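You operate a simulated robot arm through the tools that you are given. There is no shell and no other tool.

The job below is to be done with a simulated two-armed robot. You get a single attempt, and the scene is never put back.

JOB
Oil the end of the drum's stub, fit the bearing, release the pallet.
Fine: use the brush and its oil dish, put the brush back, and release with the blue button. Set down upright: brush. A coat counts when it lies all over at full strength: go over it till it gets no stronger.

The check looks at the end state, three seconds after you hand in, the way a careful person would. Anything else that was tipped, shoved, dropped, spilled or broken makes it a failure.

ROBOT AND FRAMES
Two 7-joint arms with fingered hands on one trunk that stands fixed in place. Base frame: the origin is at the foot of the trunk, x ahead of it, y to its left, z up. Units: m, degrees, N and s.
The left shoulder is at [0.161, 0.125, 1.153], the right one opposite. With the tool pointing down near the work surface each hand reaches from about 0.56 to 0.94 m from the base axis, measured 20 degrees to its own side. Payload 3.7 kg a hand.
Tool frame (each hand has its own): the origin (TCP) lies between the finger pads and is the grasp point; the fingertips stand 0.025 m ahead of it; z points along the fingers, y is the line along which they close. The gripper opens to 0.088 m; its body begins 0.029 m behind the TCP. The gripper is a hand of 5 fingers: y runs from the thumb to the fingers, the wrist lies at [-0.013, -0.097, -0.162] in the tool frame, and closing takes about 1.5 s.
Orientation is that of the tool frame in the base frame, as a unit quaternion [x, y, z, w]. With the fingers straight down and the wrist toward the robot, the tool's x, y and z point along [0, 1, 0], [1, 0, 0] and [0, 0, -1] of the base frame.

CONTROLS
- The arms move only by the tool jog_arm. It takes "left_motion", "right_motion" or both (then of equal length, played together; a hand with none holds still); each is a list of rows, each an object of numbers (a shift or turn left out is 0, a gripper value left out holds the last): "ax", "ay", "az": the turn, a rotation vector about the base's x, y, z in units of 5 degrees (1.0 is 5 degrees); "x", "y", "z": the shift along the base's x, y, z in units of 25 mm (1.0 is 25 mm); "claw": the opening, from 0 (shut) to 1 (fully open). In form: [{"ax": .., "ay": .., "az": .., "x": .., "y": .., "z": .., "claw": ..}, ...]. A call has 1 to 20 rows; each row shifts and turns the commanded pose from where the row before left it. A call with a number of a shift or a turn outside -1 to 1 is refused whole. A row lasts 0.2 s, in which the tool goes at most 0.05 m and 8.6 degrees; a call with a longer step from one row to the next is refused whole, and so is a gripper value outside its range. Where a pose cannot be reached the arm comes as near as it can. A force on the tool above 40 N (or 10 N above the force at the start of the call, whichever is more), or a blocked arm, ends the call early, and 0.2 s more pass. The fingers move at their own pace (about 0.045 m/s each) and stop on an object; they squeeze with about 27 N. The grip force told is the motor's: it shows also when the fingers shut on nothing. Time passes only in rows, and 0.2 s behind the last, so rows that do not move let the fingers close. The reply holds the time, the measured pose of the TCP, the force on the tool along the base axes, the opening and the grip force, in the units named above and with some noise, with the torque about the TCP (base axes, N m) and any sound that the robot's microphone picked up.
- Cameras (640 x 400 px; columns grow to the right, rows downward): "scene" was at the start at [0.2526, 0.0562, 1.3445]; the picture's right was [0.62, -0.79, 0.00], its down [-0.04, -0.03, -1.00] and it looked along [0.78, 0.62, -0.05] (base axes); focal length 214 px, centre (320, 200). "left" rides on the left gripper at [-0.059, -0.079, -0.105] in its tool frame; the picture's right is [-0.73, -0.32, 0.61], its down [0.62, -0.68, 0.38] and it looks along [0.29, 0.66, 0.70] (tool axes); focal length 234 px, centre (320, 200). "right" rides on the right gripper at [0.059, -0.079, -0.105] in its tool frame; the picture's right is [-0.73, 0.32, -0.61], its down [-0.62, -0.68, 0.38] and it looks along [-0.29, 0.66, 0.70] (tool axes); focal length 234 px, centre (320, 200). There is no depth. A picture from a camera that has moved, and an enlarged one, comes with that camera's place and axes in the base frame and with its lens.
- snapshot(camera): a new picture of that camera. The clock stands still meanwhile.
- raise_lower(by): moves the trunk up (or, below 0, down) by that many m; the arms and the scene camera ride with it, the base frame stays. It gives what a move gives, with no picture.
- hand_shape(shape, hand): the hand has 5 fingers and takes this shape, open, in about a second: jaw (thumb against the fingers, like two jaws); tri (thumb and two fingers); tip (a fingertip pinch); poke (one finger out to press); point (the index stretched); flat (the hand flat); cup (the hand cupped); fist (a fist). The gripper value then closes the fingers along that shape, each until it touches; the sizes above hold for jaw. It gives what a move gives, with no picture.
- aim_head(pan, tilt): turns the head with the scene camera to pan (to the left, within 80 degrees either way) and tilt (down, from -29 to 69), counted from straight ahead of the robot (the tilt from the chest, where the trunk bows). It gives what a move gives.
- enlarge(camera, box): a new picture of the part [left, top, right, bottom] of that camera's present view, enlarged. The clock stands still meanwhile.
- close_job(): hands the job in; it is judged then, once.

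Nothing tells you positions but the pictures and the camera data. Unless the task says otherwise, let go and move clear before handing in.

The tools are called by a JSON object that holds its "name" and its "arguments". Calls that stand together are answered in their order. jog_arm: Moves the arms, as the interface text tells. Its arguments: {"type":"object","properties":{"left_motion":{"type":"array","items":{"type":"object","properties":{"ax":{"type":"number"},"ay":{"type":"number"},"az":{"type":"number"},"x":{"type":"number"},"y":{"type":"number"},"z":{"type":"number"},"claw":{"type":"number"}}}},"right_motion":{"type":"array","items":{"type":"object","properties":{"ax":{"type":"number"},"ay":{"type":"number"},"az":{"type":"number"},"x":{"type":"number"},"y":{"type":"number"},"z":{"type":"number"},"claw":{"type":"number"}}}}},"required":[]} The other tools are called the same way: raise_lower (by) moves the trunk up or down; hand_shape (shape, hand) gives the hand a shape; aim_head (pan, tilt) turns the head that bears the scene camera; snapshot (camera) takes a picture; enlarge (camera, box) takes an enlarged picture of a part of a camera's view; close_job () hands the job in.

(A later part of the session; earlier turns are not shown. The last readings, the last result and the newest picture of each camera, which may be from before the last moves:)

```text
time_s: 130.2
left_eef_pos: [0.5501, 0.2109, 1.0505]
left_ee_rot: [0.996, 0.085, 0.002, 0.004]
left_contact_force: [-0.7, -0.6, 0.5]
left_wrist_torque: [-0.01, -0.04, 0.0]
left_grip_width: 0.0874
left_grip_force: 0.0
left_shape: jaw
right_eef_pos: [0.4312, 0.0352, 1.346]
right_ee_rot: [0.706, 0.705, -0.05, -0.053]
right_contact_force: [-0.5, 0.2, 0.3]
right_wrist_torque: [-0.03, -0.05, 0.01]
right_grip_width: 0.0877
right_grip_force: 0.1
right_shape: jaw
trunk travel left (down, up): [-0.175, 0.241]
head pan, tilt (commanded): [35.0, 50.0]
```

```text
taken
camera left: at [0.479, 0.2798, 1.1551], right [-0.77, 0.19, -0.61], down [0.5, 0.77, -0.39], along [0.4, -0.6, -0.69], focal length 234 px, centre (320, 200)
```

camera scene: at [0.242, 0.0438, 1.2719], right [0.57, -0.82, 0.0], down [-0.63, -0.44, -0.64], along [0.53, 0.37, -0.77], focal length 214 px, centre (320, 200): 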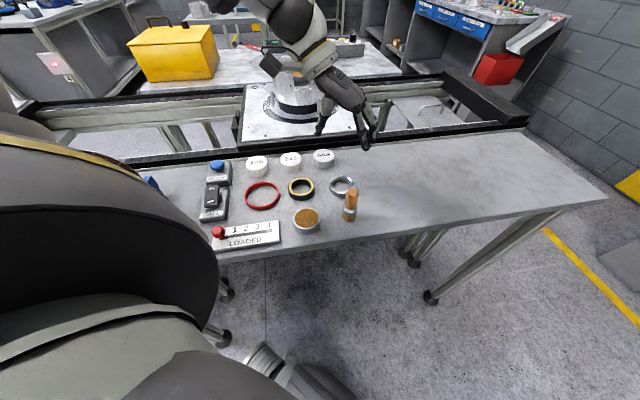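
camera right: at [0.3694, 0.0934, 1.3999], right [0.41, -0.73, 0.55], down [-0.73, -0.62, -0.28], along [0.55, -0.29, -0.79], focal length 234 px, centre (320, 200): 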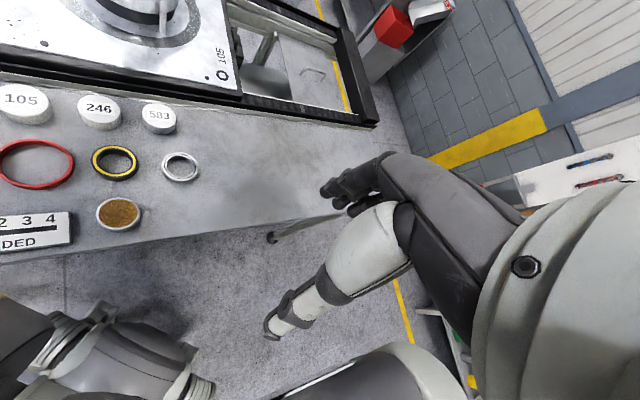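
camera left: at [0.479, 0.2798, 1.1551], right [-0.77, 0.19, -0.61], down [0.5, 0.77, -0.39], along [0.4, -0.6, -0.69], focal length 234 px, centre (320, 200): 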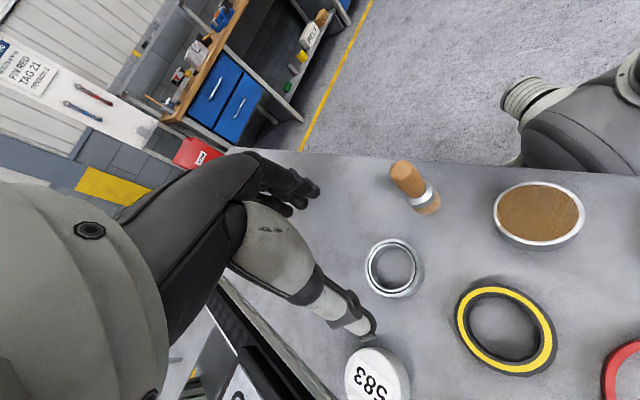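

{"name": "enlarge", "arguments": {"camera": "left", "box": [330, 210, 450, 320]}}

{"name": "enlarge", "arguments": {"camera": "scene", "box": [300, 150, 380, 230]}}

```text
3.64 times, centred on (390, 265) of left
camera zoom: at [0.479, 0.2798, 1.1551], right [-0.77, 0.19, -0.61], down [0.5, 0.77, -0.39], along [0.4, -0.6, -0.69], focal length 852 px, centre (66, -36)
```

zoom: 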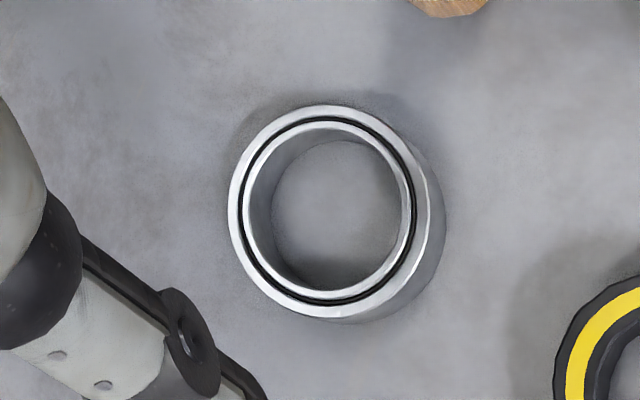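

```text
5.00 times, centred on (340, 190) of scene
camera zoom: at [0.242, 0.0438, 1.2719], right [0.57, -0.82, 0.0], down [-0.63, -0.44, -0.64], along [0.53, 0.37, -0.77], focal length 1072 px, centre (220, 250)
```

zoom: 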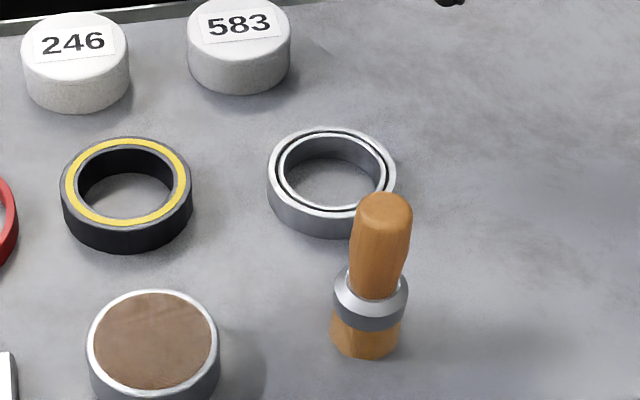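

Bearing's top centre is at [0.556, 0.2004, 0.912], 60 mm OD. Moving over it and partway down with the fingers nearly fully open.

{"name": "jog_arm", "arguments": {"left_motion": [{"x": 0.24, "y": -0.42, "z": -0.6, "claw": 0.9}, {"z": -0.8}, {"z": -0.8}, {"z": -0.8}, {"z": -0.4}, {}]}}

{"name": "snapshot", "arguments": {"camera": "left"}}

{"name": "enlarge", "arguments": {"camera": "scene", "box": [280, 110, 400, 230]}}

```text
time_s: 131.6
left_eef_pos: [0.5584, 0.1997, 0.9625]
left_ee_rot: [0.996, 0.084, 0.001, 0.004]
left_contact_force: [0.2, 0.4, 1.1]
left_wrist_torque: [-0.02, -0.01, -0.02]
left_grip_width: 0.0792
left_grip_force: 0.0
left_shape: jaw
right_eef_pos: [0.4331, 0.0352, 1.3449]
right_ee_rot: [0.705, 0.705, -0.052, -0.054]
right_contact_force: [-0.4, 0.6, -0.6]
right_wrist_torque: [-0.01, 0.03, 0.02]
right_grip_width: 0.0876
right_grip_force: 0.1
right_shape: jaw
trunk travel left (down, up): [-0.175, 0.241]
head pan, tilt (commanded): [35.0, 50.0]
```

```text
taken
camera left: at [0.4867, 0.2691, 1.0674], right [-0.77, 0.19, -0.61], down [0.5, 0.77, -0.39], along [0.4, -0.6, -0.69], focal length 234 px, centre (320, 200)
```

left: 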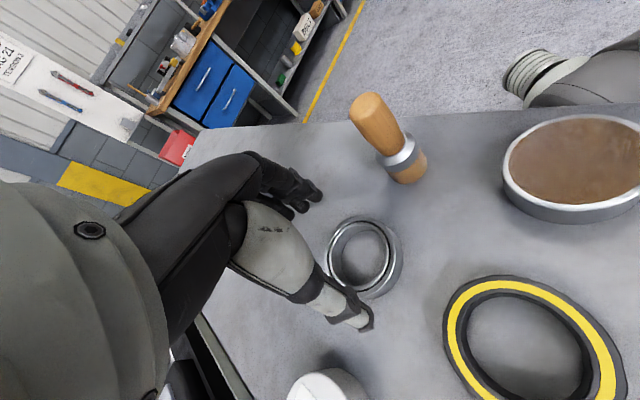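

```text
3.33 times, centred on (340, 170) of scene
camera zoom: at [0.244, 0.0439, 1.2713], right [0.57, -0.82, 0.0], down [-0.63, -0.44, -0.64], along [0.53, 0.37, -0.77], focal length 715 px, centre (253, 300)
```

zoom: 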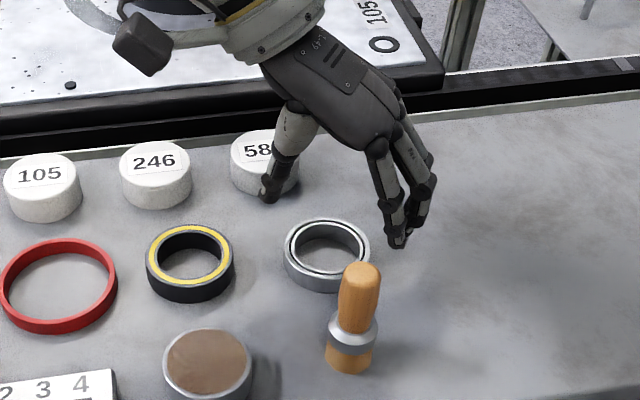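

{"name": "jog_arm", "arguments": {"left_motion": [{"x": -0.12, "z": -0.4}, {"z": -0.4}, {"z": -0.2}, {}]}}

{"name": "enlarge", "arguments": {"camera": "left", "box": [240, 150, 460, 350]}}

{"name": "enlarge", "arguments": {"camera": "scene", "box": [300, 140, 400, 230]}}

```text
time_s: 132.6
left_eef_pos: [0.5553, 0.201, 0.9383]
left_ee_rot: [0.996, 0.084, 0.001, 0.003]
left_contact_force: [0.3, -0.4, -0.8]
left_wrist_torque: [0.04, 0.02, 0.01]
left_grip_width: 0.0794
left_grip_force: 0.0
left_shape: jaw
right_eef_pos: [0.4327, 0.0367, 1.344]
right_ee_rot: [0.705, 0.705, -0.051, -0.054]
right_contact_force: [-0.1, 0.2, -0.1]
right_wrist_torque: [-0.01, -0.01, 0.01]
right_grip_width: 0.0872
right_grip_force: 0.1
right_shape: jaw
trunk travel left (down, up): [-0.175, 0.241]
head pan, tilt (commanded): [35.0, 50.0]
```

```text
2.00 times, centred on (350, 250) of left
camera zoom: at [0.4847, 0.2697, 1.0431], right [-0.77, 0.19, -0.61], down [0.5, 0.77, -0.39], along [0.4, -0.6, -0.69], focal length 468 px, centre (260, 100)
```

zoom: 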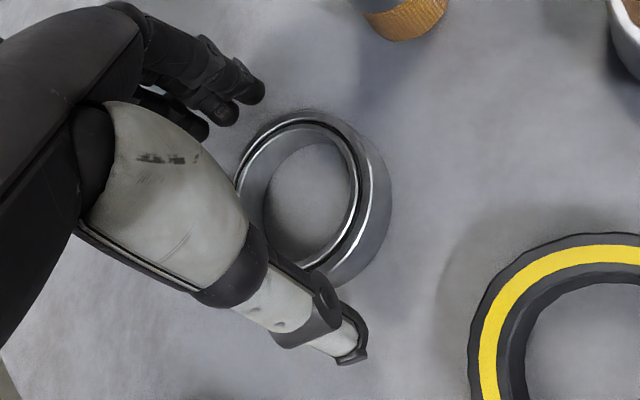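

```text
4.44 times, centred on (350, 185) of scene
camera zoom: at [0.2441, 0.0439, 1.2712], right [0.57, -0.82, 0.0], down [-0.63, -0.44, -0.64], along [0.53, 0.37, -0.77], focal length 953 px, centre (187, 267)
```

zoom: 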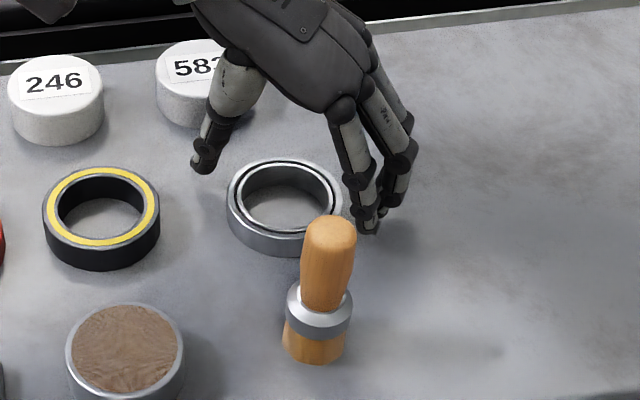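

{"name": "jog_arm", "arguments": {"left_motion": [{"z": -0.2}, {"z": -0.2}, {"z": -0.08}, {}]}}

{"name": "enlarge", "arguments": {"camera": "scene", "box": [300, 140, 400, 230]}}

{"name": "enlarge", "arguments": {"camera": "left", "box": [240, 150, 460, 350]}}

```text
time_s: 133.6
left_eef_pos: [0.555, 0.2012, 0.9259]
left_ee_rot: [0.996, 0.085, 0.001, 0.003]
left_contact_force: [-0.2, -0.8, 0.7]
left_wrist_torque: [-0.05, 0.0, -0.01]
left_grip_width: 0.0791
left_grip_force: 0.1
left_shape: jaw
right_eef_pos: [0.4327, 0.036, 1.3447]
right_ee_rot: [0.705, 0.705, -0.051, -0.054]
right_contact_force: [0.3, -0.5, 1.0]
right_wrist_torque: [-0.01, -0.04, 0.0]
right_grip_width: 0.0877
right_grip_force: 0.1
right_shape: jaw
trunk travel left (down, up): [-0.175, 0.241]
head pan, tilt (commanded): [35.0, 50.0]
```

```text
4.44 times, centred on (350, 185) of scene
camera zoom: at [0.2441, 0.0439, 1.2712], right [0.57, -0.82, 0.0], down [-0.63, -0.44, -0.64], along [0.53, 0.37, -0.77], focal length 953 px, centre (187, 267)
```

zoom: 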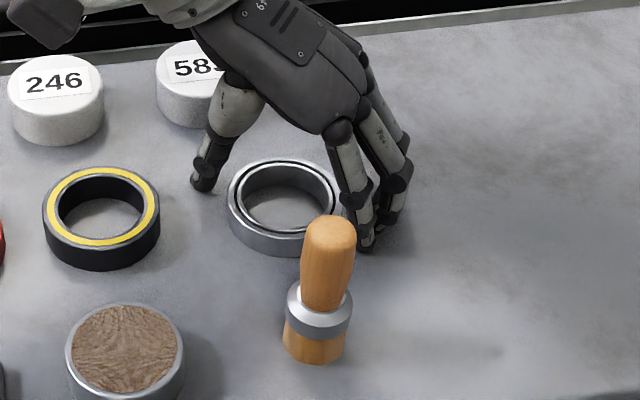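

```text
2.00 times, centred on (350, 250) of left
camera zoom: at [0.4839, 0.2692, 1.031], right [-0.77, 0.19, -0.61], down [0.5, 0.77, -0.39], along [0.4, -0.6, -0.69], focal length 468 px, centre (260, 100)
```

zoom: 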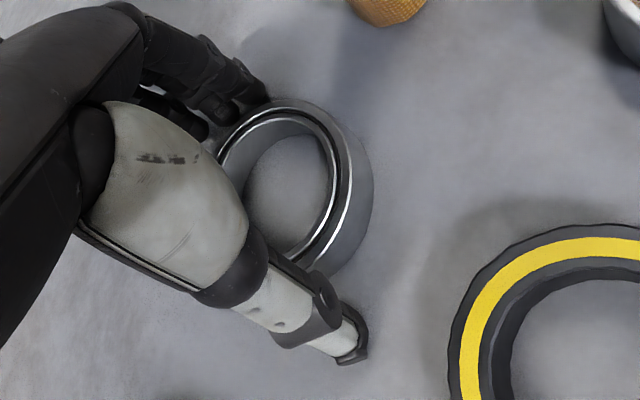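

Straddling the ring. Closing on it.

{"name": "jog_arm", "arguments": {"left_motion": [{"claw": 0.8}, {"claw": 0.7}, {"claw": 0.6}, {"claw": 0.5}, {"claw": 0.5}, {"claw": 0.5}]}}

{"name": "enlarge", "arguments": {"camera": "scene", "box": [300, 140, 400, 230]}}

{"name": "enlarge", "arguments": {"camera": "left", "box": [240, 150, 460, 350]}}

```text
time_s: 135.0
left_eef_pos: [0.5568, 0.201, 0.926]
left_ee_rot: [0.996, 0.084, 0.0, 0.003]
left_contact_force: [0.3, 1.2, 4.0]
left_wrist_torque: [0.15, 0.01, 0.0]
left_grip_width: 0.0529
left_grip_force: 27.1
left_shape: jaw
right_eef_pos: [0.4321, 0.0364, 1.3448]
right_ee_rot: [0.705, 0.705, -0.051, -0.054]
right_contact_force: [-1.0, 1.3, -0.2]
right_wrist_torque: [0.0, 0.01, 0.01]
right_grip_width: 0.0875
right_grip_force: 0.0
right_shape: jaw
trunk travel left (down, up): [-0.175, 0.241]
head pan, tilt (commanded): [35.0, 50.0]
```

```text
4.44 times, centred on (350, 185) of scene
camera zoom: at [0.2438, 0.0439, 1.2713], right [0.57, -0.82, 0.0], down [-0.63, -0.44, -0.64], along [0.53, 0.37, -0.77], focal length 953 px, centre (187, 267)
```

zoom: 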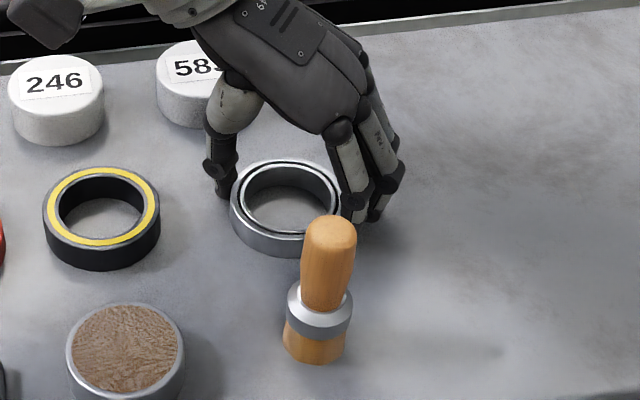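

```text
2.00 times, centred on (350, 250) of left
camera zoom: at [0.4838, 0.2693, 1.0312], right [-0.77, 0.19, -0.61], down [0.5, 0.77, -0.39], along [0.4, -0.6, -0.69], focal length 468 px, centre (260, 100)
```

zoom: 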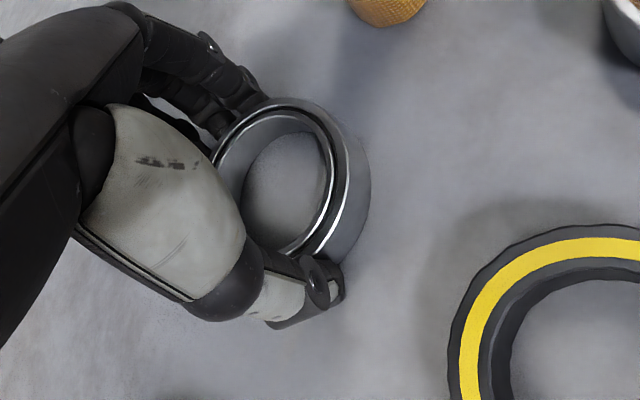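

Gripped with 27 N. Lifting slightly to check the ring comes up level.

{"name": "jog_arm", "arguments": {"left_motion": [{"z": 0.2, "claw": 0.4}, {"z": 0.4}, {"z": 0.6}, {"z": 0.6}, {}]}}

{"name": "enlarge", "arguments": {"camera": "scene", "box": [300, 120, 400, 210]}}

{"name": "enlarge", "arguments": {"camera": "left", "box": [240, 150, 460, 350]}}

```text
time_s: 136.2
left_eef_pos: [0.5563, 0.201, 0.9707]
left_ee_rot: [0.996, 0.084, 0.0, 0.004]
left_contact_force: [0.4, -0.8, -1.6]
left_wrist_torque: [-0.03, 0.01, 0.02]
left_grip_width: 0.0534
left_grip_force: 27.0
left_shape: jaw
right_eef_pos: [0.4331, 0.0359, 1.3456]
right_ee_rot: [0.705, 0.706, -0.052, -0.055]
right_contact_force: [0.5, -0.6, -0.6]
right_wrist_torque: [-0.01, -0.02, 0.0]
right_grip_width: 0.0874
right_grip_force: 0.0
right_shape: jaw
trunk travel left (down, up): [-0.175, 0.241]
head pan, tilt (commanded): [35.0, 50.0]
```

```text
4.44 times, centred on (350, 165) of scene
camera zoom: at [0.2446, 0.0441, 1.271], right [0.57, -0.82, 0.0], down [-0.63, -0.44, -0.64], along [0.53, 0.37, -0.77], focal length 953 px, centre (187, 356)
```

zoom: 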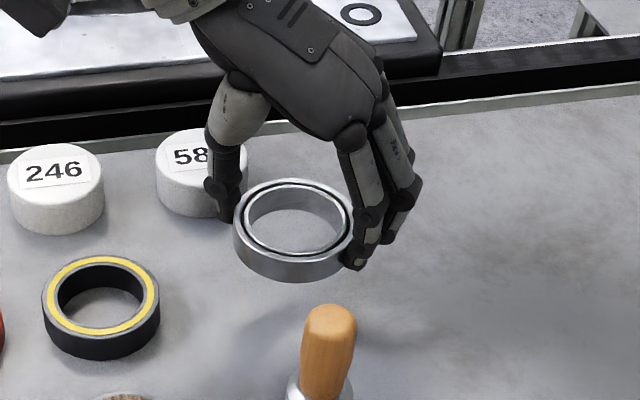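

```text
2.00 times, centred on (350, 250) of left
camera zoom: at [0.4851, 0.2699, 1.0766], right [-0.77, 0.19, -0.61], down [0.5, 0.77, -0.39], along [0.4, -0.6, -0.69], focal length 468 px, centre (260, 100)
```

zoom: 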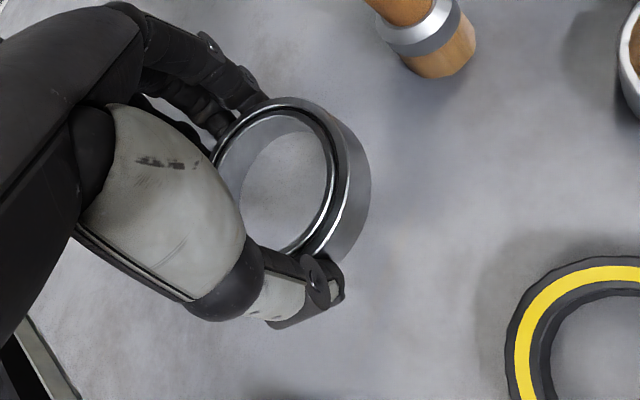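

The bearing is held level. Carrying it up and over toward the drum side, turning the hand toward neutral yaw, then lowering the trunk 6 cm for reach.

{"name": "jog_arm", "arguments": {"left_motion": [{"z": 0.9}, {"z": 0.9}, {"z": 0.9}, {"z": 0.6, "x": 0.1, "y": 0.5, "az": 1}, {"z": 0.6, "x": 0.1, "y": 0.5, "az": 1}, {"z": 0.6, "x": 0.1, "y": 0.5, "az": 1}, {"z": 0.6, "x": 0.1, "y": 0.5, "az": 1}, {"z": 0.6, "x": 0.1, "y": 0.5, "az": 1}, {"z": 0.6, "x": 0.1, "y": 0.5, "az": 1}, {"z": 0.6, "x": 0.1, "y": 0.5, "az": 1}, {"z": 0.6, "x": 0.1, "y": 0.5, "az": 1}, {"az": 1, "x": 0.3, "y": 0.3}, {"az": 1, "x": 0.3, "y": 0.3}, {}]}}

{"name": "raise_lower", "arguments": {"by": -0.06}}

{"name": "aim_head", "arguments": {"pan": 38, "tilt": 20}}

{"name": "snapshot", "arguments": {"camera": "left"}}

{"name": "snapshot", "arguments": {"camera": "scene"}}

```text
time_s: 139.2
left_eef_pos: [0.5879, 0.3165, 1.1574]
left_ee_rot: [0.867, 0.498, 0.001, 0.003]
left_contact_force: [-0.3, -0.1, -1.9]
left_wrist_torque: [-0.03, 0.02, -0.01]
left_grip_width: 0.0529
left_grip_force: 27.3
left_shape: jaw
right_eef_pos: [0.4331, 0.0364, 1.3447]
right_ee_rot: [0.706, 0.705, -0.051, -0.054]
right_contact_force: [0.2, 0.6, 0.2]
right_wrist_torque: [0.03, 0.04, 0.0]
right_grip_width: 0.0879
right_grip_force: 0.1
right_shape: jaw
trunk travel left (down, up): [-0.175, 0.241]
head pan, tilt (commanded): [35.0, 50.0]
```

```text
time_s: 140.2
left_eef_pos: [0.5887, 0.3155, 1.0993]
left_ee_rot: [0.868, 0.497, 0.002, 0.004]
left_contact_force: [0.0, -0.8, -1.5]
left_wrist_torque: [-0.02, -0.03, -0.01]
left_grip_width: 0.053
left_grip_force: 26.7
left_shape: jaw
right_eef_pos: [0.4306, 0.0356, 1.2859]
right_ee_rot: [0.705, 0.705, -0.05, -0.052]
right_contact_force: [-0.2, -0.5, 0.9]
right_wrist_torque: [0.0, -0.03, -0.01]
right_grip_width: 0.0882
right_grip_force: 0.0
right_shape: jaw
trunk travel left (down, up): [-0.115, 0.301]
head pan, tilt (commanded): [35.0, 50.0]
```

```text
time_s: 141.1
left_eef_pos: [0.5908, 0.3162, 1.0979]
left_ee_rot: [0.867, 0.498, 0.002, 0.005]
left_contact_force: [0.6, 0.2, -1.0]
left_wrist_torque: [0.01, 0.03, -0.01]
left_grip_width: 0.053
left_grip_force: 27.0
left_shape: jaw
right_eef_pos: [0.433, 0.036, 1.284]
right_ee_rot: [0.705, 0.705, -0.051, -0.053]
right_contact_force: [-0.1, -0.3, -0.3]
right_wrist_torque: [0.01, 0.01, -0.01]
right_grip_width: 0.0877
right_grip_force: 0.0
right_shape: jaw
trunk travel left (down, up): [-0.115, 0.301]
head pan, tilt (commanded): [38.0, 20.0]
```

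```text
taken
camera left: at [0.492, 0.3054, 1.2038], right [-0.64, -0.47, -0.61], down [-0.27, 0.88, -0.39], along [0.72, -0.08, -0.69], focal length 234 px, centre (320, 200)
```

left: 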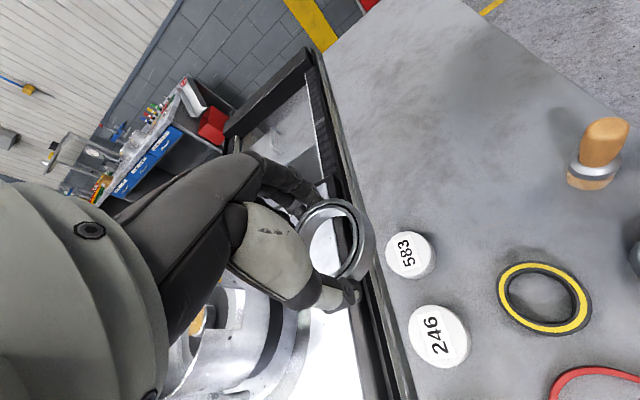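

```text
taken
camera scene: at [0.32, 0.0571, 1.247], right [0.62, -0.79, 0.0], down [-0.27, -0.21, -0.94], along [0.74, 0.58, -0.34], focal length 214 px, centre (320, 200)
```

scene: 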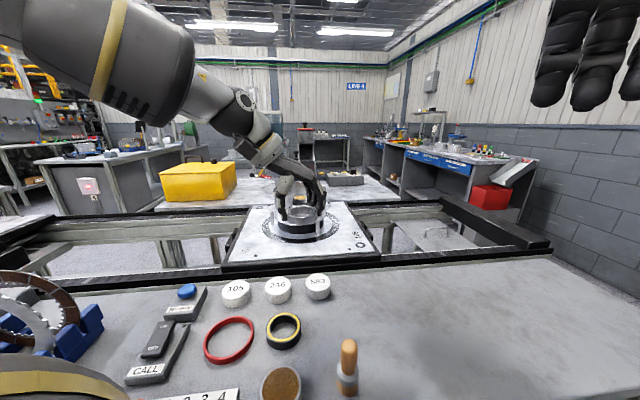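

{"name": "jog_arm", "arguments": {"left_motion": [{"z": 0.9}, {"z": 0.9}, {"z": 0.7}, {"x": 0.82, "y": 0.8, "az": 1}, {"x": 0.82, "y": 0.8, "az": 1}, {"x": 0.82, "y": 0.8, "az": 1}, {"x": 0.82, "y": 0.8, "az": 1}, {"x": 0.82, "y": 0.8}, {"x": 0.82, "y": 0.8}, {"x": 0.82, "y": 0.8}, {"x": 0.8, "y": 0.8}, {}]}}

{"name": "snapshot", "arguments": {"camera": "left"}}

{"name": "enlarge", "arguments": {"camera": "scene", "box": [240, 140, 360, 230]}}

```text
time_s: 143.7
left_eef_pos: [0.7542, 0.4758, 1.1617]
left_ee_rot: [0.768, 0.64, 0.002, 0.003]
left_contact_force: [0.0, 0.9, -1.1]
left_wrist_torque: [0.0, 0.0, -0.03]
left_grip_width: 0.0529
left_grip_force: 26.9
left_shape: jaw
right_eef_pos: [0.4316, 0.0365, 1.2845]
right_ee_rot: [0.705, 0.705, -0.051, -0.054]
right_contact_force: [0.6, -0.2, 0.7]
right_wrist_torque: [0.0, -0.02, 0.02]
right_grip_width: 0.0877
right_grip_force: 0.0
right_shape: jaw
trunk travel left (down, up): [-0.115, 0.301]
head pan, tilt (commanded): [38.0, 20.0]
```

```text
taken
camera left: at [0.6648, 0.4321, 1.2673], right [-0.44, -0.66, -0.61], down [-0.56, 0.74, -0.39], along [0.7, 0.17, -0.69], focal length 234 px, centre (320, 200)
```

left: 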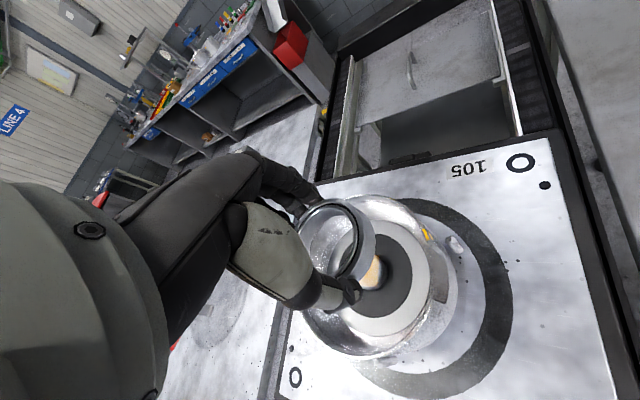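

```text
4.44 times, centred on (300, 185) of scene
camera zoom: at [0.3193, 0.0569, 1.2474], right [0.62, -0.79, 0.0], down [-0.27, -0.21, -0.94], along [0.74, 0.58, -0.34], focal length 953 px, centre (409, 267)
```

zoom: 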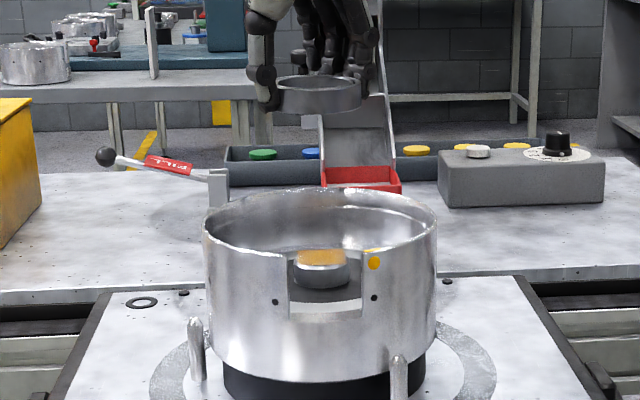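

{"name": "jog_arm", "arguments": {"left_motion": [{"x": 0.58, "y": 0.5}, {"x": 0.58, "y": 0.5}, {"z": -0.6}, {"z": -0.6}, {"z": -0.6}, {"z": -0.4}, {}]}}

{"name": "enlarge", "arguments": {"camera": "left", "box": [260, 170, 460, 330]}}

{"name": "enlarge", "arguments": {"camera": "scene", "box": [260, 150, 350, 220]}}

```text
time_s: 145.3
left_eef_pos: [0.7842, 0.5006, 1.1056]
left_ee_rot: [0.768, 0.641, 0.001, 0.003]
left_contact_force: [0.1, -0.2, -1.3]
left_wrist_torque: [0.0, 0.01, -0.01]
left_grip_width: 0.0528
left_grip_force: 27.0
left_shape: jaw
right_eef_pos: [0.4341, 0.0345, 1.2851]
right_ee_rot: [0.705, 0.705, -0.051, -0.054]
right_contact_force: [-0.4, -0.6, -0.4]
right_wrist_torque: [0.03, 0.0, 0.0]
right_grip_width: 0.0876
right_grip_force: 0.0
right_shape: jaw
trunk travel left (down, up): [-0.115, 0.301]
head pan, tilt (commanded): [38.0, 20.0]
```

```text
2.50 times, centred on (360, 250) of left
camera zoom: at [0.6948, 0.4569, 1.2107], right [-0.44, -0.66, -0.61], down [-0.56, 0.73, -0.39], along [0.7, 0.17, -0.69], focal length 585 px, centre (220, 75)
```

zoom: 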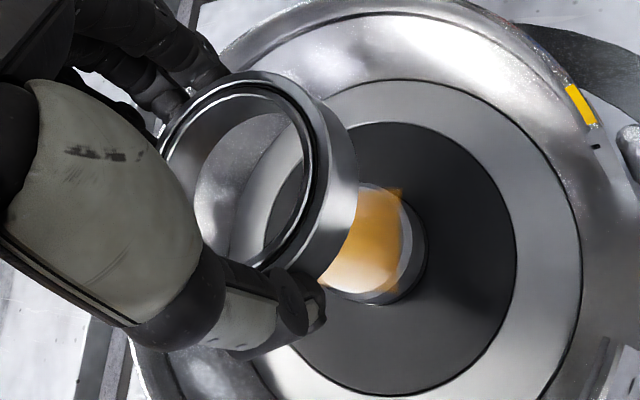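

```text
5.71 times, centred on (305, 185) of scene
camera zoom: at [0.32, 0.0571, 1.2471], right [0.62, -0.79, 0.0], down [-0.27, -0.21, -0.94], along [0.74, 0.58, -0.34], focal length 1226 px, centre (406, 286)
```

zoom: 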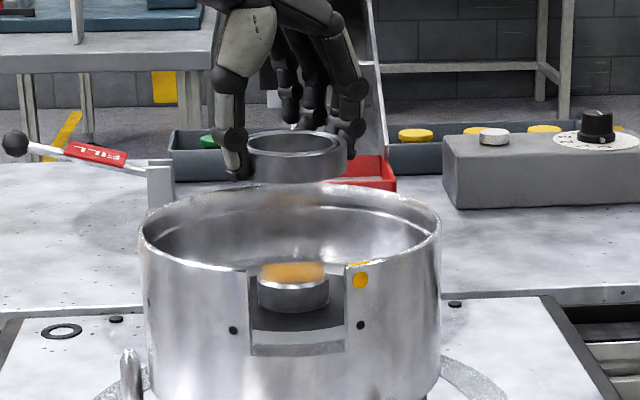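

Ring and stub are within 2–3 mm; nudging the ring toward −x/+y by 2 mm and lowering to just above the stub, watching finger clearance inside the drum.

{"name": "jog_arm", "arguments": {"left_motion": [{"x": -0.08, "y": 0.08, "z": -0.4}, {"z": -0.4}, {"z": -0.4}, {}]}}

{"name": "enlarge", "arguments": {"camera": "left", "box": [260, 170, 460, 330]}}

{"name": "enlarge", "arguments": {"camera": "scene", "box": [260, 150, 350, 220]}}

```text
time_s: 146.3
left_eef_pos: [0.7806, 0.5029, 1.0751]
left_ee_rot: [0.767, 0.641, 0.002, 0.002]
left_contact_force: [0.0, 0.8, -2.2]
left_wrist_torque: [-0.01, 0.01, -0.02]
left_grip_width: 0.0528
left_grip_force: 27.1
left_shape: jaw
right_eef_pos: [0.4319, 0.0358, 1.2837]
right_ee_rot: [0.705, 0.705, -0.052, -0.053]
right_contact_force: [0.0, -0.5, -0.4]
right_wrist_torque: [0.01, 0.0, 0.01]
right_grip_width: 0.0877
right_grip_force: 0.1
right_shape: jaw
trunk travel left (down, up): [-0.115, 0.301]
head pan, tilt (commanded): [38.0, 20.0]
```

```text
2.50 times, centred on (360, 250) of left
camera zoom: at [0.6918, 0.4588, 1.1811], right [-0.44, -0.66, -0.61], down [-0.56, 0.73, -0.39], along [0.7, 0.17, -0.69], focal length 585 px, centre (220, 75)
```

zoom: 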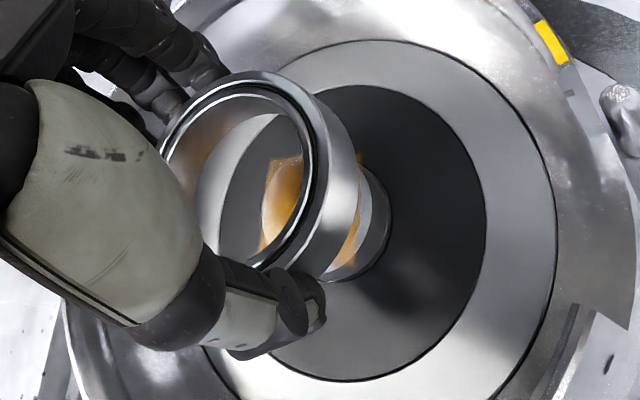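

```text
5.71 times, centred on (305, 185) of scene
camera zoom: at [0.32, 0.0571, 1.2471], right [0.62, -0.79, 0.0], down [-0.27, -0.21, -0.94], along [0.74, 0.58, -0.34], focal length 1226 px, centre (406, 286)
```

zoom: 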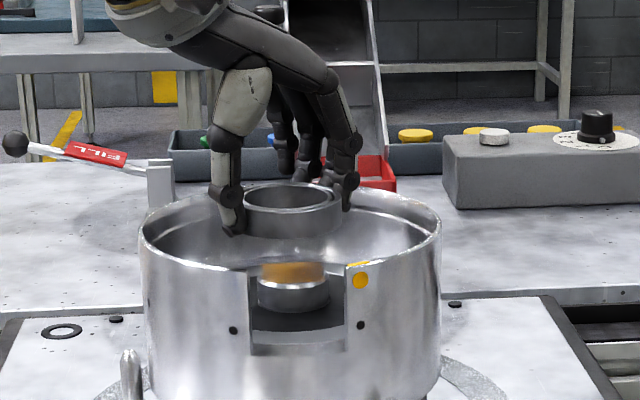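

Well aligned in both views. Descending closer in small steps.

{"name": "jog_arm", "arguments": {"left_motion": [{"z": -0.25}, {"z": -0.25}, {"z": -0.2}, {}]}}

{"name": "enlarge", "arguments": {"camera": "left", "box": [260, 170, 460, 330]}}

{"name": "enlarge", "arguments": {"camera": "scene", "box": [260, 150, 350, 220]}}

```text
time_s: 147.3
left_eef_pos: [0.781, 0.5033, 1.0586]
left_ee_rot: [0.768, 0.641, 0.001, 0.003]
left_contact_force: [-1.4, 0.0, -0.9]
left_wrist_torque: [-0.03, 0.02, -0.01]
left_grip_width: 0.0531
left_grip_force: 26.8
left_shape: jaw
right_eef_pos: [0.4329, 0.0359, 1.2845]
right_ee_rot: [0.705, 0.705, -0.051, -0.054]
right_contact_force: [-0.2, -0.3, 0.4]
right_wrist_torque: [0.0, 0.0, -0.04]
right_grip_width: 0.0876
right_grip_force: 0.0
right_shape: jaw
trunk travel left (down, up): [-0.115, 0.301]
head pan, tilt (commanded): [38.0, 20.0]
```

```text
2.50 times, centred on (360, 250) of left
camera zoom: at [0.692, 0.4594, 1.1633], right [-0.44, -0.66, -0.61], down [-0.56, 0.73, -0.39], along [0.7, 0.17, -0.69], focal length 585 px, centre (220, 75)
```

zoom: 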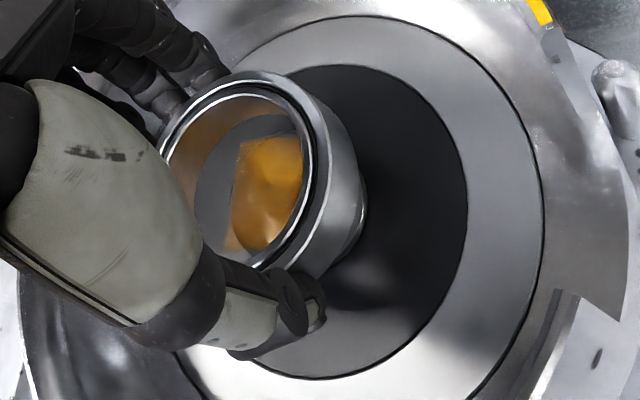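

```text
5.71 times, centred on (305, 185) of scene
camera zoom: at [0.32, 0.0571, 1.2471], right [0.62, -0.79, 0.0], down [-0.27, -0.21, -0.94], along [0.74, 0.58, -0.34], focal length 1226 px, centre (406, 286)
```

zoom: 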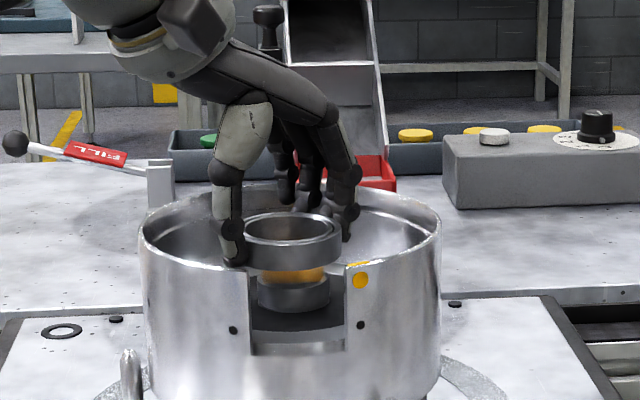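

{"name": "enlarge", "arguments": {"camera": "left", "box": [310, 190, 400, 290]}}

{"name": "enlarge", "arguments": {"camera": "scene", "box": [285, 180, 325, 215]}}

```text
4.00 times, centred on (355, 240) of left
camera zoom: at [0.692, 0.4594, 1.1633], right [-0.44, -0.66, -0.61], down [-0.56, 0.73, -0.39], along [0.7, 0.17, -0.69], focal length 937 px, centre (180, 40)
```

zoom: 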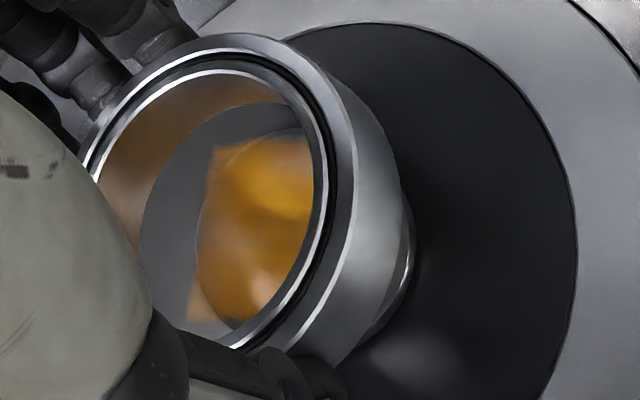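

```text
11.43 times, centred on (305, 198) of scene
camera zoom: at [0.32, 0.0571, 1.2471], right [0.62, -0.79, 0.0], down [-0.27, -0.21, -0.94], along [0.74, 0.58, -0.34], focal length 2451 px, centre (491, 229)
```

zoom: 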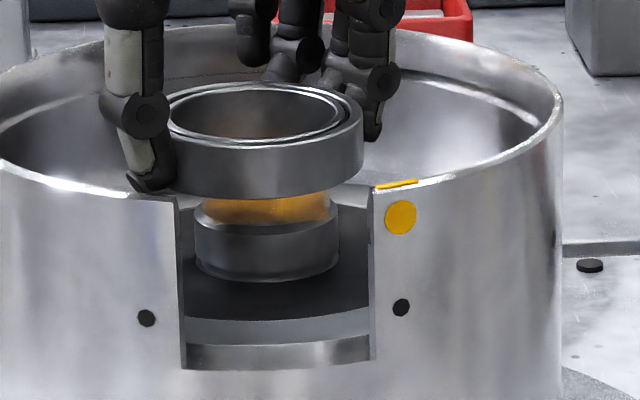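

The ring needs about 2 mm toward −y. Adjusting and easing down further.

{"name": "jog_arm", "arguments": {"left_motion": [{"x": 0.02, "y": -0.09}, {"z": -0.1}, {"z": -0.06}, {}]}}

{"name": "enlarge", "arguments": {"camera": "left", "box": [310, 190, 400, 290]}}

{"name": "enlarge", "arguments": {"camera": "scene", "box": [285, 180, 325, 215]}}

```text
time_s: 148.3
left_eef_pos: [0.7801, 0.5018, 1.0538]
left_ee_rot: [0.768, 0.64, 0.001, 0.003]
left_contact_force: [-0.2, -0.4, -0.8]
left_wrist_torque: [0.01, -0.04, -0.01]
left_grip_width: 0.0528
left_grip_force: 27.1
left_shape: jaw
right_eef_pos: [0.4334, 0.0357, 1.2843]
right_ee_rot: [0.706, 0.705, -0.052, -0.053]
right_contact_force: [0.1, -0.3, 0.6]
right_wrist_torque: [0.02, -0.05, 0.01]
right_grip_width: 0.0876
right_grip_force: 0.1
right_shape: jaw
trunk travel left (down, up): [-0.115, 0.301]
head pan, tilt (commanded): [38.0, 20.0]
```

```text
4.00 times, centred on (355, 240) of left
camera zoom: at [0.6925, 0.4578, 1.1597], right [-0.44, -0.66, -0.61], down [-0.56, 0.73, -0.39], along [0.7, 0.17, -0.69], focal length 937 px, centre (180, 40)
```

zoom: 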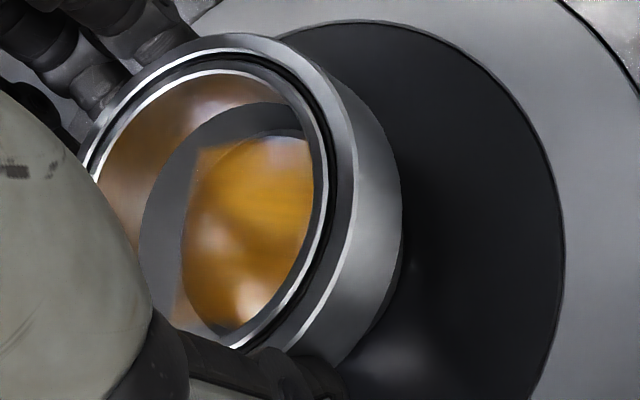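

```text
11.43 times, centred on (305, 198) of scene
camera zoom: at [0.3201, 0.0572, 1.2471], right [0.62, -0.79, 0.0], down [-0.27, -0.21, -0.94], along [0.74, 0.58, -0.34], focal length 2451 px, centre (491, 229)
```

zoom: 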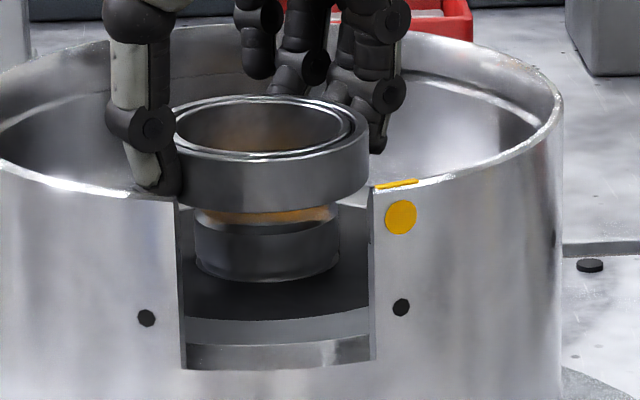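

Nearly concentric. A last tiny nudge, then lowering onto the chamfered stub while watching forces.

{"name": "jog_arm", "arguments": {"left_motion": [{"x": 0.03, "y": -0.03, "z": -0.06}, {"z": -0.06}, {"z": -0.06}, {"z": -0.06}, {}]}}

{"name": "enlarge", "arguments": {"camera": "left", "box": [310, 190, 400, 290]}}

{"name": "enlarge", "arguments": {"camera": "scene", "box": [285, 180, 325, 215]}}

```text
time_s: 149.5
left_eef_pos: [0.7825, 0.5001, 1.0483]
left_ee_rot: [0.767, 0.641, 0.002, 0.003]
left_contact_force: [-0.8, -0.2, -1.2]
left_wrist_torque: [0.0, 0.01, 0.02]
left_grip_width: 0.053
left_grip_force: 27.4
left_shape: jaw
right_eef_pos: [0.433, 0.0362, 1.2837]
right_ee_rot: [0.705, 0.705, -0.051, -0.054]
right_contact_force: [0.0, 1.1, -0.2]
right_wrist_torque: [0.03, 0.0, 0.01]
right_grip_width: 0.0877
right_grip_force: 0.0
right_shape: jaw
trunk travel left (down, up): [-0.115, 0.301]
head pan, tilt (commanded): [38.0, 20.0]
```

```text
4.00 times, centred on (355, 240) of left
camera zoom: at [0.6934, 0.4567, 1.1533], right [-0.44, -0.66, -0.61], down [-0.56, 0.73, -0.39], along [0.7, 0.17, -0.69], focal length 937 px, centre (180, 40)
```

zoom: 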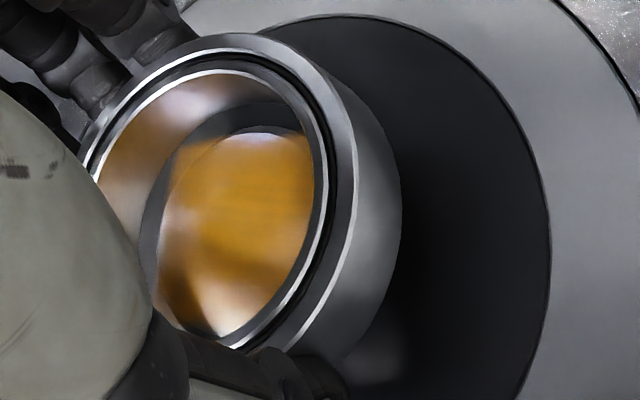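

```text
11.43 times, centred on (305, 198) of scene
camera zoom: at [0.3201, 0.0571, 1.2471], right [0.62, -0.79, 0.0], down [-0.27, -0.21, -0.94], along [0.74, 0.58, -0.34], focal length 2451 px, centre (491, 229)
```

zoom: 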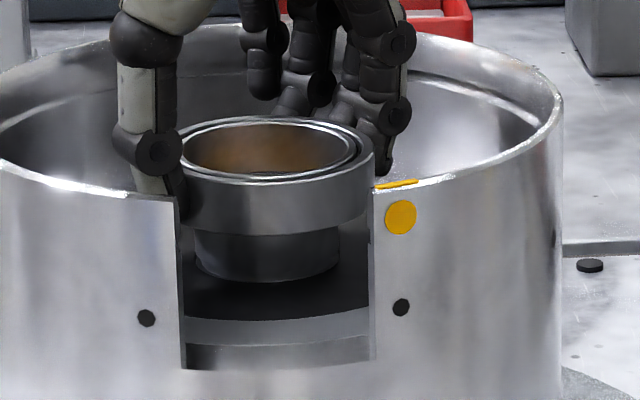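

Both views show the ring concentric with the stub. Continuing down.

{"name": "jog_arm", "arguments": {"left_motion": [{"z": -0.06}, {"z": -0.06}, {"z": -0.06}, {"z": -0.06}, {}]}}

{"name": "enlarge", "arguments": {"camera": "left", "box": [310, 190, 400, 290]}}

{"name": "enlarge", "arguments": {"camera": "scene", "box": [285, 180, 325, 215]}}

```text
time_s: 150.7
left_eef_pos: [0.7821, 0.5003, 1.0424]
left_ee_rot: [0.768, 0.641, 0.003, 0.004]
left_contact_force: [-0.1, 0.4, 6.2]
left_wrist_torque: [0.12, -0.12, -0.01]
left_grip_width: 0.0528
left_grip_force: 26.9
left_shape: jaw
right_eef_pos: [0.4326, 0.0361, 1.284]
right_ee_rot: [0.706, 0.705, -0.051, -0.054]
right_contact_force: [0.0, 0.2, -0.4]
right_wrist_torque: [-0.04, 0.0, 0.01]
right_grip_width: 0.0876
right_grip_force: 0.2
right_shape: jaw
trunk travel left (down, up): [-0.115, 0.301]
head pan, tilt (commanded): [38.0, 20.0]
```

```text
4.00 times, centred on (355, 240) of left
camera zoom: at [0.6929, 0.4558, 1.1486], right [-0.44, -0.66, -0.61], down [-0.56, 0.73, -0.39], along [0.7, 0.17, -0.69], focal length 937 px, centre (180, 40)
```

zoom: 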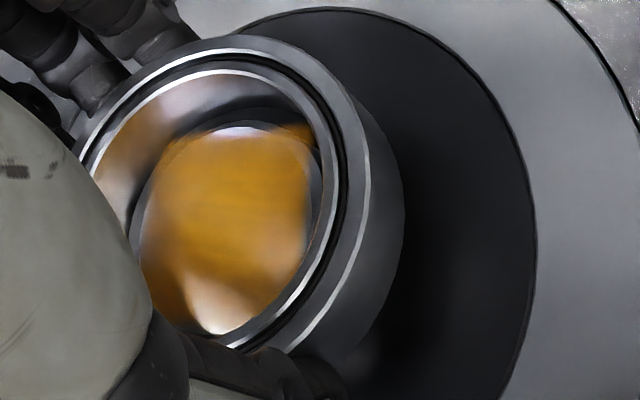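

```text
11.43 times, centred on (305, 198) of scene
camera zoom: at [0.3193, 0.0567, 1.2474], right [0.62, -0.79, 0.0], down [-0.27, -0.21, -0.94], along [0.74, 0.58, -0.34], focal length 2451 px, centre (491, 229)
```

zoom: 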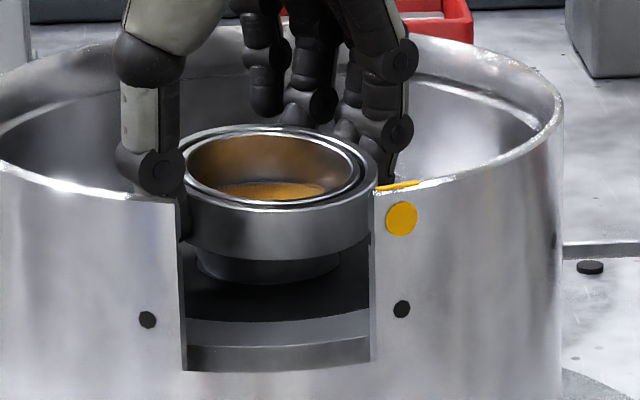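

The ring is part-way on but touching on the far (+x,+y) side. I'll unload slightly, shift about 2 mm that way, and continue.

{"name": "jog_arm", "arguments": {"left_motion": [{"z": 0.08}, {"x": 0.04, "y": 0.05}, {"z": -0.06}, {"z": -0.05}, {}]}}

{"name": "enlarge", "arguments": {"camera": "left", "box": [310, 190, 400, 290]}}

{"name": "enlarge", "arguments": {"camera": "scene", "box": [285, 180, 325, 215]}}

```text
time_s: 151.9
left_eef_pos: [0.783, 0.5025, 1.0404]
left_ee_rot: [0.768, 0.641, 0.001, 0.003]
left_contact_force: [-0.4, -0.7, -1.5]
left_wrist_torque: [-0.03, 0.02, 0.0]
left_grip_width: 0.0527
left_grip_force: 26.8
left_shape: jaw
right_eef_pos: [0.4335, 0.0362, 1.2844]
right_ee_rot: [0.706, 0.705, -0.051, -0.054]
right_contact_force: [0.7, 0.1, 0.9]
right_wrist_torque: [-0.01, 0.01, 0.02]
right_grip_width: 0.0878
right_grip_force: 0.0
right_shape: jaw
trunk travel left (down, up): [-0.115, 0.301]
head pan, tilt (commanded): [38.0, 20.0]
```

```text
4.00 times, centred on (355, 240) of left
camera zoom: at [0.695, 0.4575, 1.1463], right [-0.44, -0.66, -0.61], down [-0.56, 0.73, -0.39], along [0.7, 0.17, -0.69], focal length 937 px, centre (180, 40)
```

zoom: 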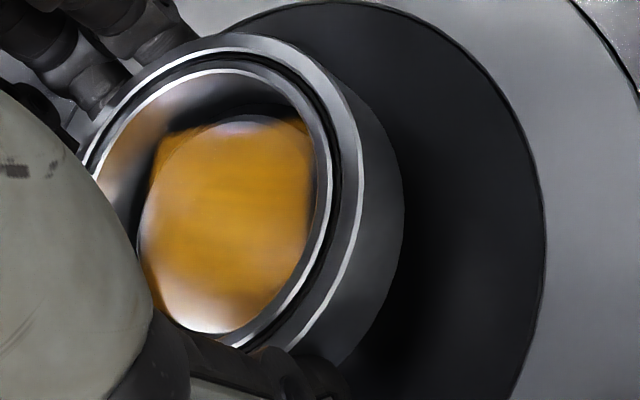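

```text
11.43 times, centred on (305, 198) of scene
camera zoom: at [0.3203, 0.0572, 1.247], right [0.62, -0.79, 0.0], down [-0.27, -0.21, -0.94], along [0.74, 0.58, -0.34], focal length 2451 px, centre (491, 229)
```

zoom: 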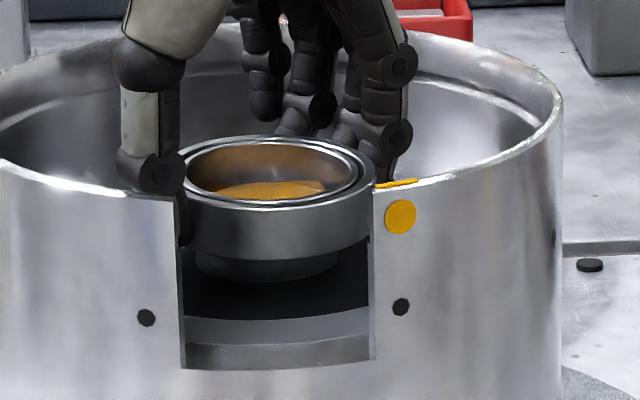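

Now free at z=1.0404. Continuing down.

{"name": "jog_arm", "arguments": {"left_motion": [{"z": -0.06}, {"z": -0.06}, {}]}}

{"name": "enlarge", "arguments": {"camera": "scene", "box": [285, 180, 325, 215]}}

```text
time_s: 152.7
left_eef_pos: [0.7831, 0.501, 1.0383]
left_ee_rot: [0.768, 0.64, 0.001, 0.003]
left_contact_force: [-0.4, -0.1, -1.3]
left_wrist_torque: [-0.01, -0.01, 0.02]
left_grip_width: 0.0529
left_grip_force: 26.9
left_shape: jaw
right_eef_pos: [0.433, 0.0367, 1.2839]
right_ee_rot: [0.705, 0.705, -0.051, -0.054]
right_contact_force: [0.2, 0.6, 0.1]
right_wrist_torque: [-0.04, 0.01, -0.02]
right_grip_width: 0.0875
right_grip_force: 0.2
right_shape: jaw
trunk travel left (down, up): [-0.115, 0.301]
head pan, tilt (commanded): [38.0, 20.0]
```

```text
11.43 times, centred on (305, 198) of scene
camera zoom: at [0.3201, 0.0572, 1.2471], right [0.62, -0.79, 0.0], down [-0.27, -0.21, -0.94], along [0.74, 0.58, -0.34], focal length 2451 px, centre (491, 229)
```

zoom: 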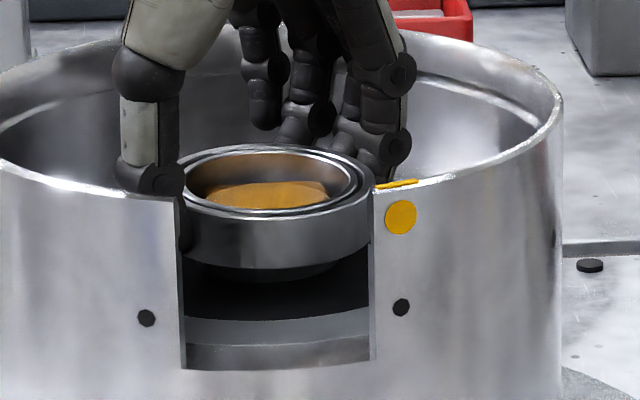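

{"name": "jog_arm", "arguments": {"left_motion": [{"z": -0.06}, {"z": -0.05}, {}]}}

{"name": "enlarge", "arguments": {"camera": "scene", "box": [285, 180, 325, 215]}}

{"name": "enlarge", "arguments": {"camera": "left", "box": [260, 170, 460, 330]}}

```text
time_s: 153.5
left_eef_pos: [0.7828, 0.5016, 1.0351]
left_ee_rot: [0.767, 0.642, 0.002, 0.004]
left_contact_force: [1.0, 0.5, -1.6]
left_wrist_torque: [-0.01, -0.01, -0.01]
left_grip_width: 0.0528
left_grip_force: 27.4
left_shape: jaw
right_eef_pos: [0.4334, 0.0365, 1.2846]
right_ee_rot: [0.706, 0.705, -0.051, -0.054]
right_contact_force: [0.1, 0.7, 1.0]
right_wrist_torque: [0.02, -0.02, 0.02]
right_grip_width: 0.0877
right_grip_force: 0.1
right_shape: jaw
trunk travel left (down, up): [-0.115, 0.301]
head pan, tilt (commanded): [38.0, 20.0]
```

```text
11.43 times, centred on (305, 198) of scene
camera zoom: at [0.3201, 0.0572, 1.247], right [0.62, -0.79, 0.0], down [-0.27, -0.21, -0.94], along [0.74, 0.58, -0.34], focal length 2451 px, centre (491, 229)
```

zoom: 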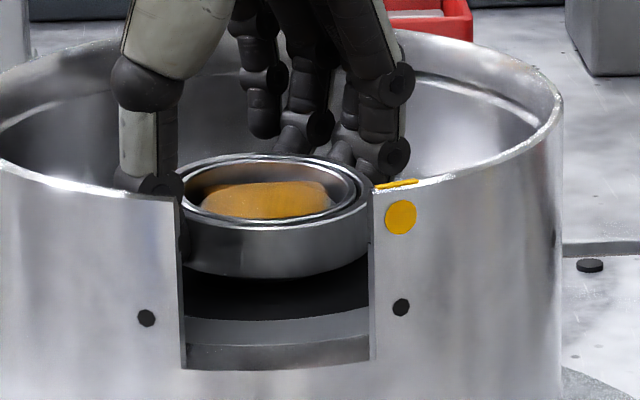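

```text
2.50 times, centred on (360, 250) of left
camera zoom: at [0.6944, 0.4581, 1.1409], right [-0.44, -0.66, -0.61], down [-0.56, 0.73, -0.39], along [0.7, 0.17, -0.69], focal length 585 px, centre (220, 75)
```

zoom: 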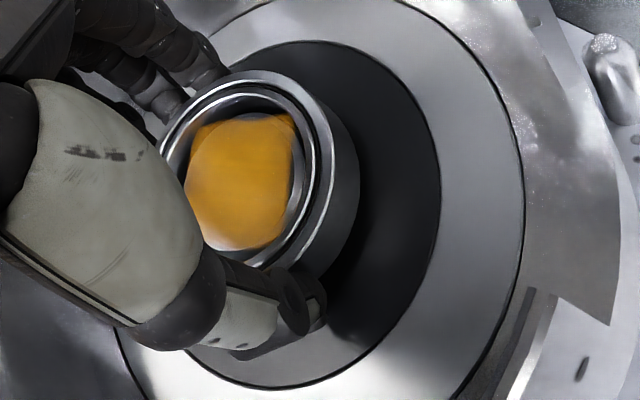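

{"name": "jog_arm", "arguments": {"left_motion": [{"z": -0.06}, {"z": -0.06}, {}]}}

```text
time_s: 154.3
left_eef_pos: [0.783, 0.5021, 1.0322]
left_ee_rot: [0.768, 0.64, 0.002, 0.003]
left_contact_force: [0.3, 0.1, -0.8]
left_wrist_torque: [-0.02, -0.02, 0.01]
left_grip_width: 0.0528
left_grip_force: 26.9
left_shape: jaw
right_eef_pos: [0.4332, 0.0362, 1.284]
right_ee_rot: [0.705, 0.705, -0.051, -0.054]
right_contact_force: [0.3, -0.2, 0.3]
right_wrist_torque: [0.0, 0.01, -0.04]
right_grip_width: 0.0877
right_grip_force: 0.1
right_shape: jaw
trunk travel left (down, up): [-0.115, 0.301]
head pan, tilt (commanded): [38.0, 20.0]
```

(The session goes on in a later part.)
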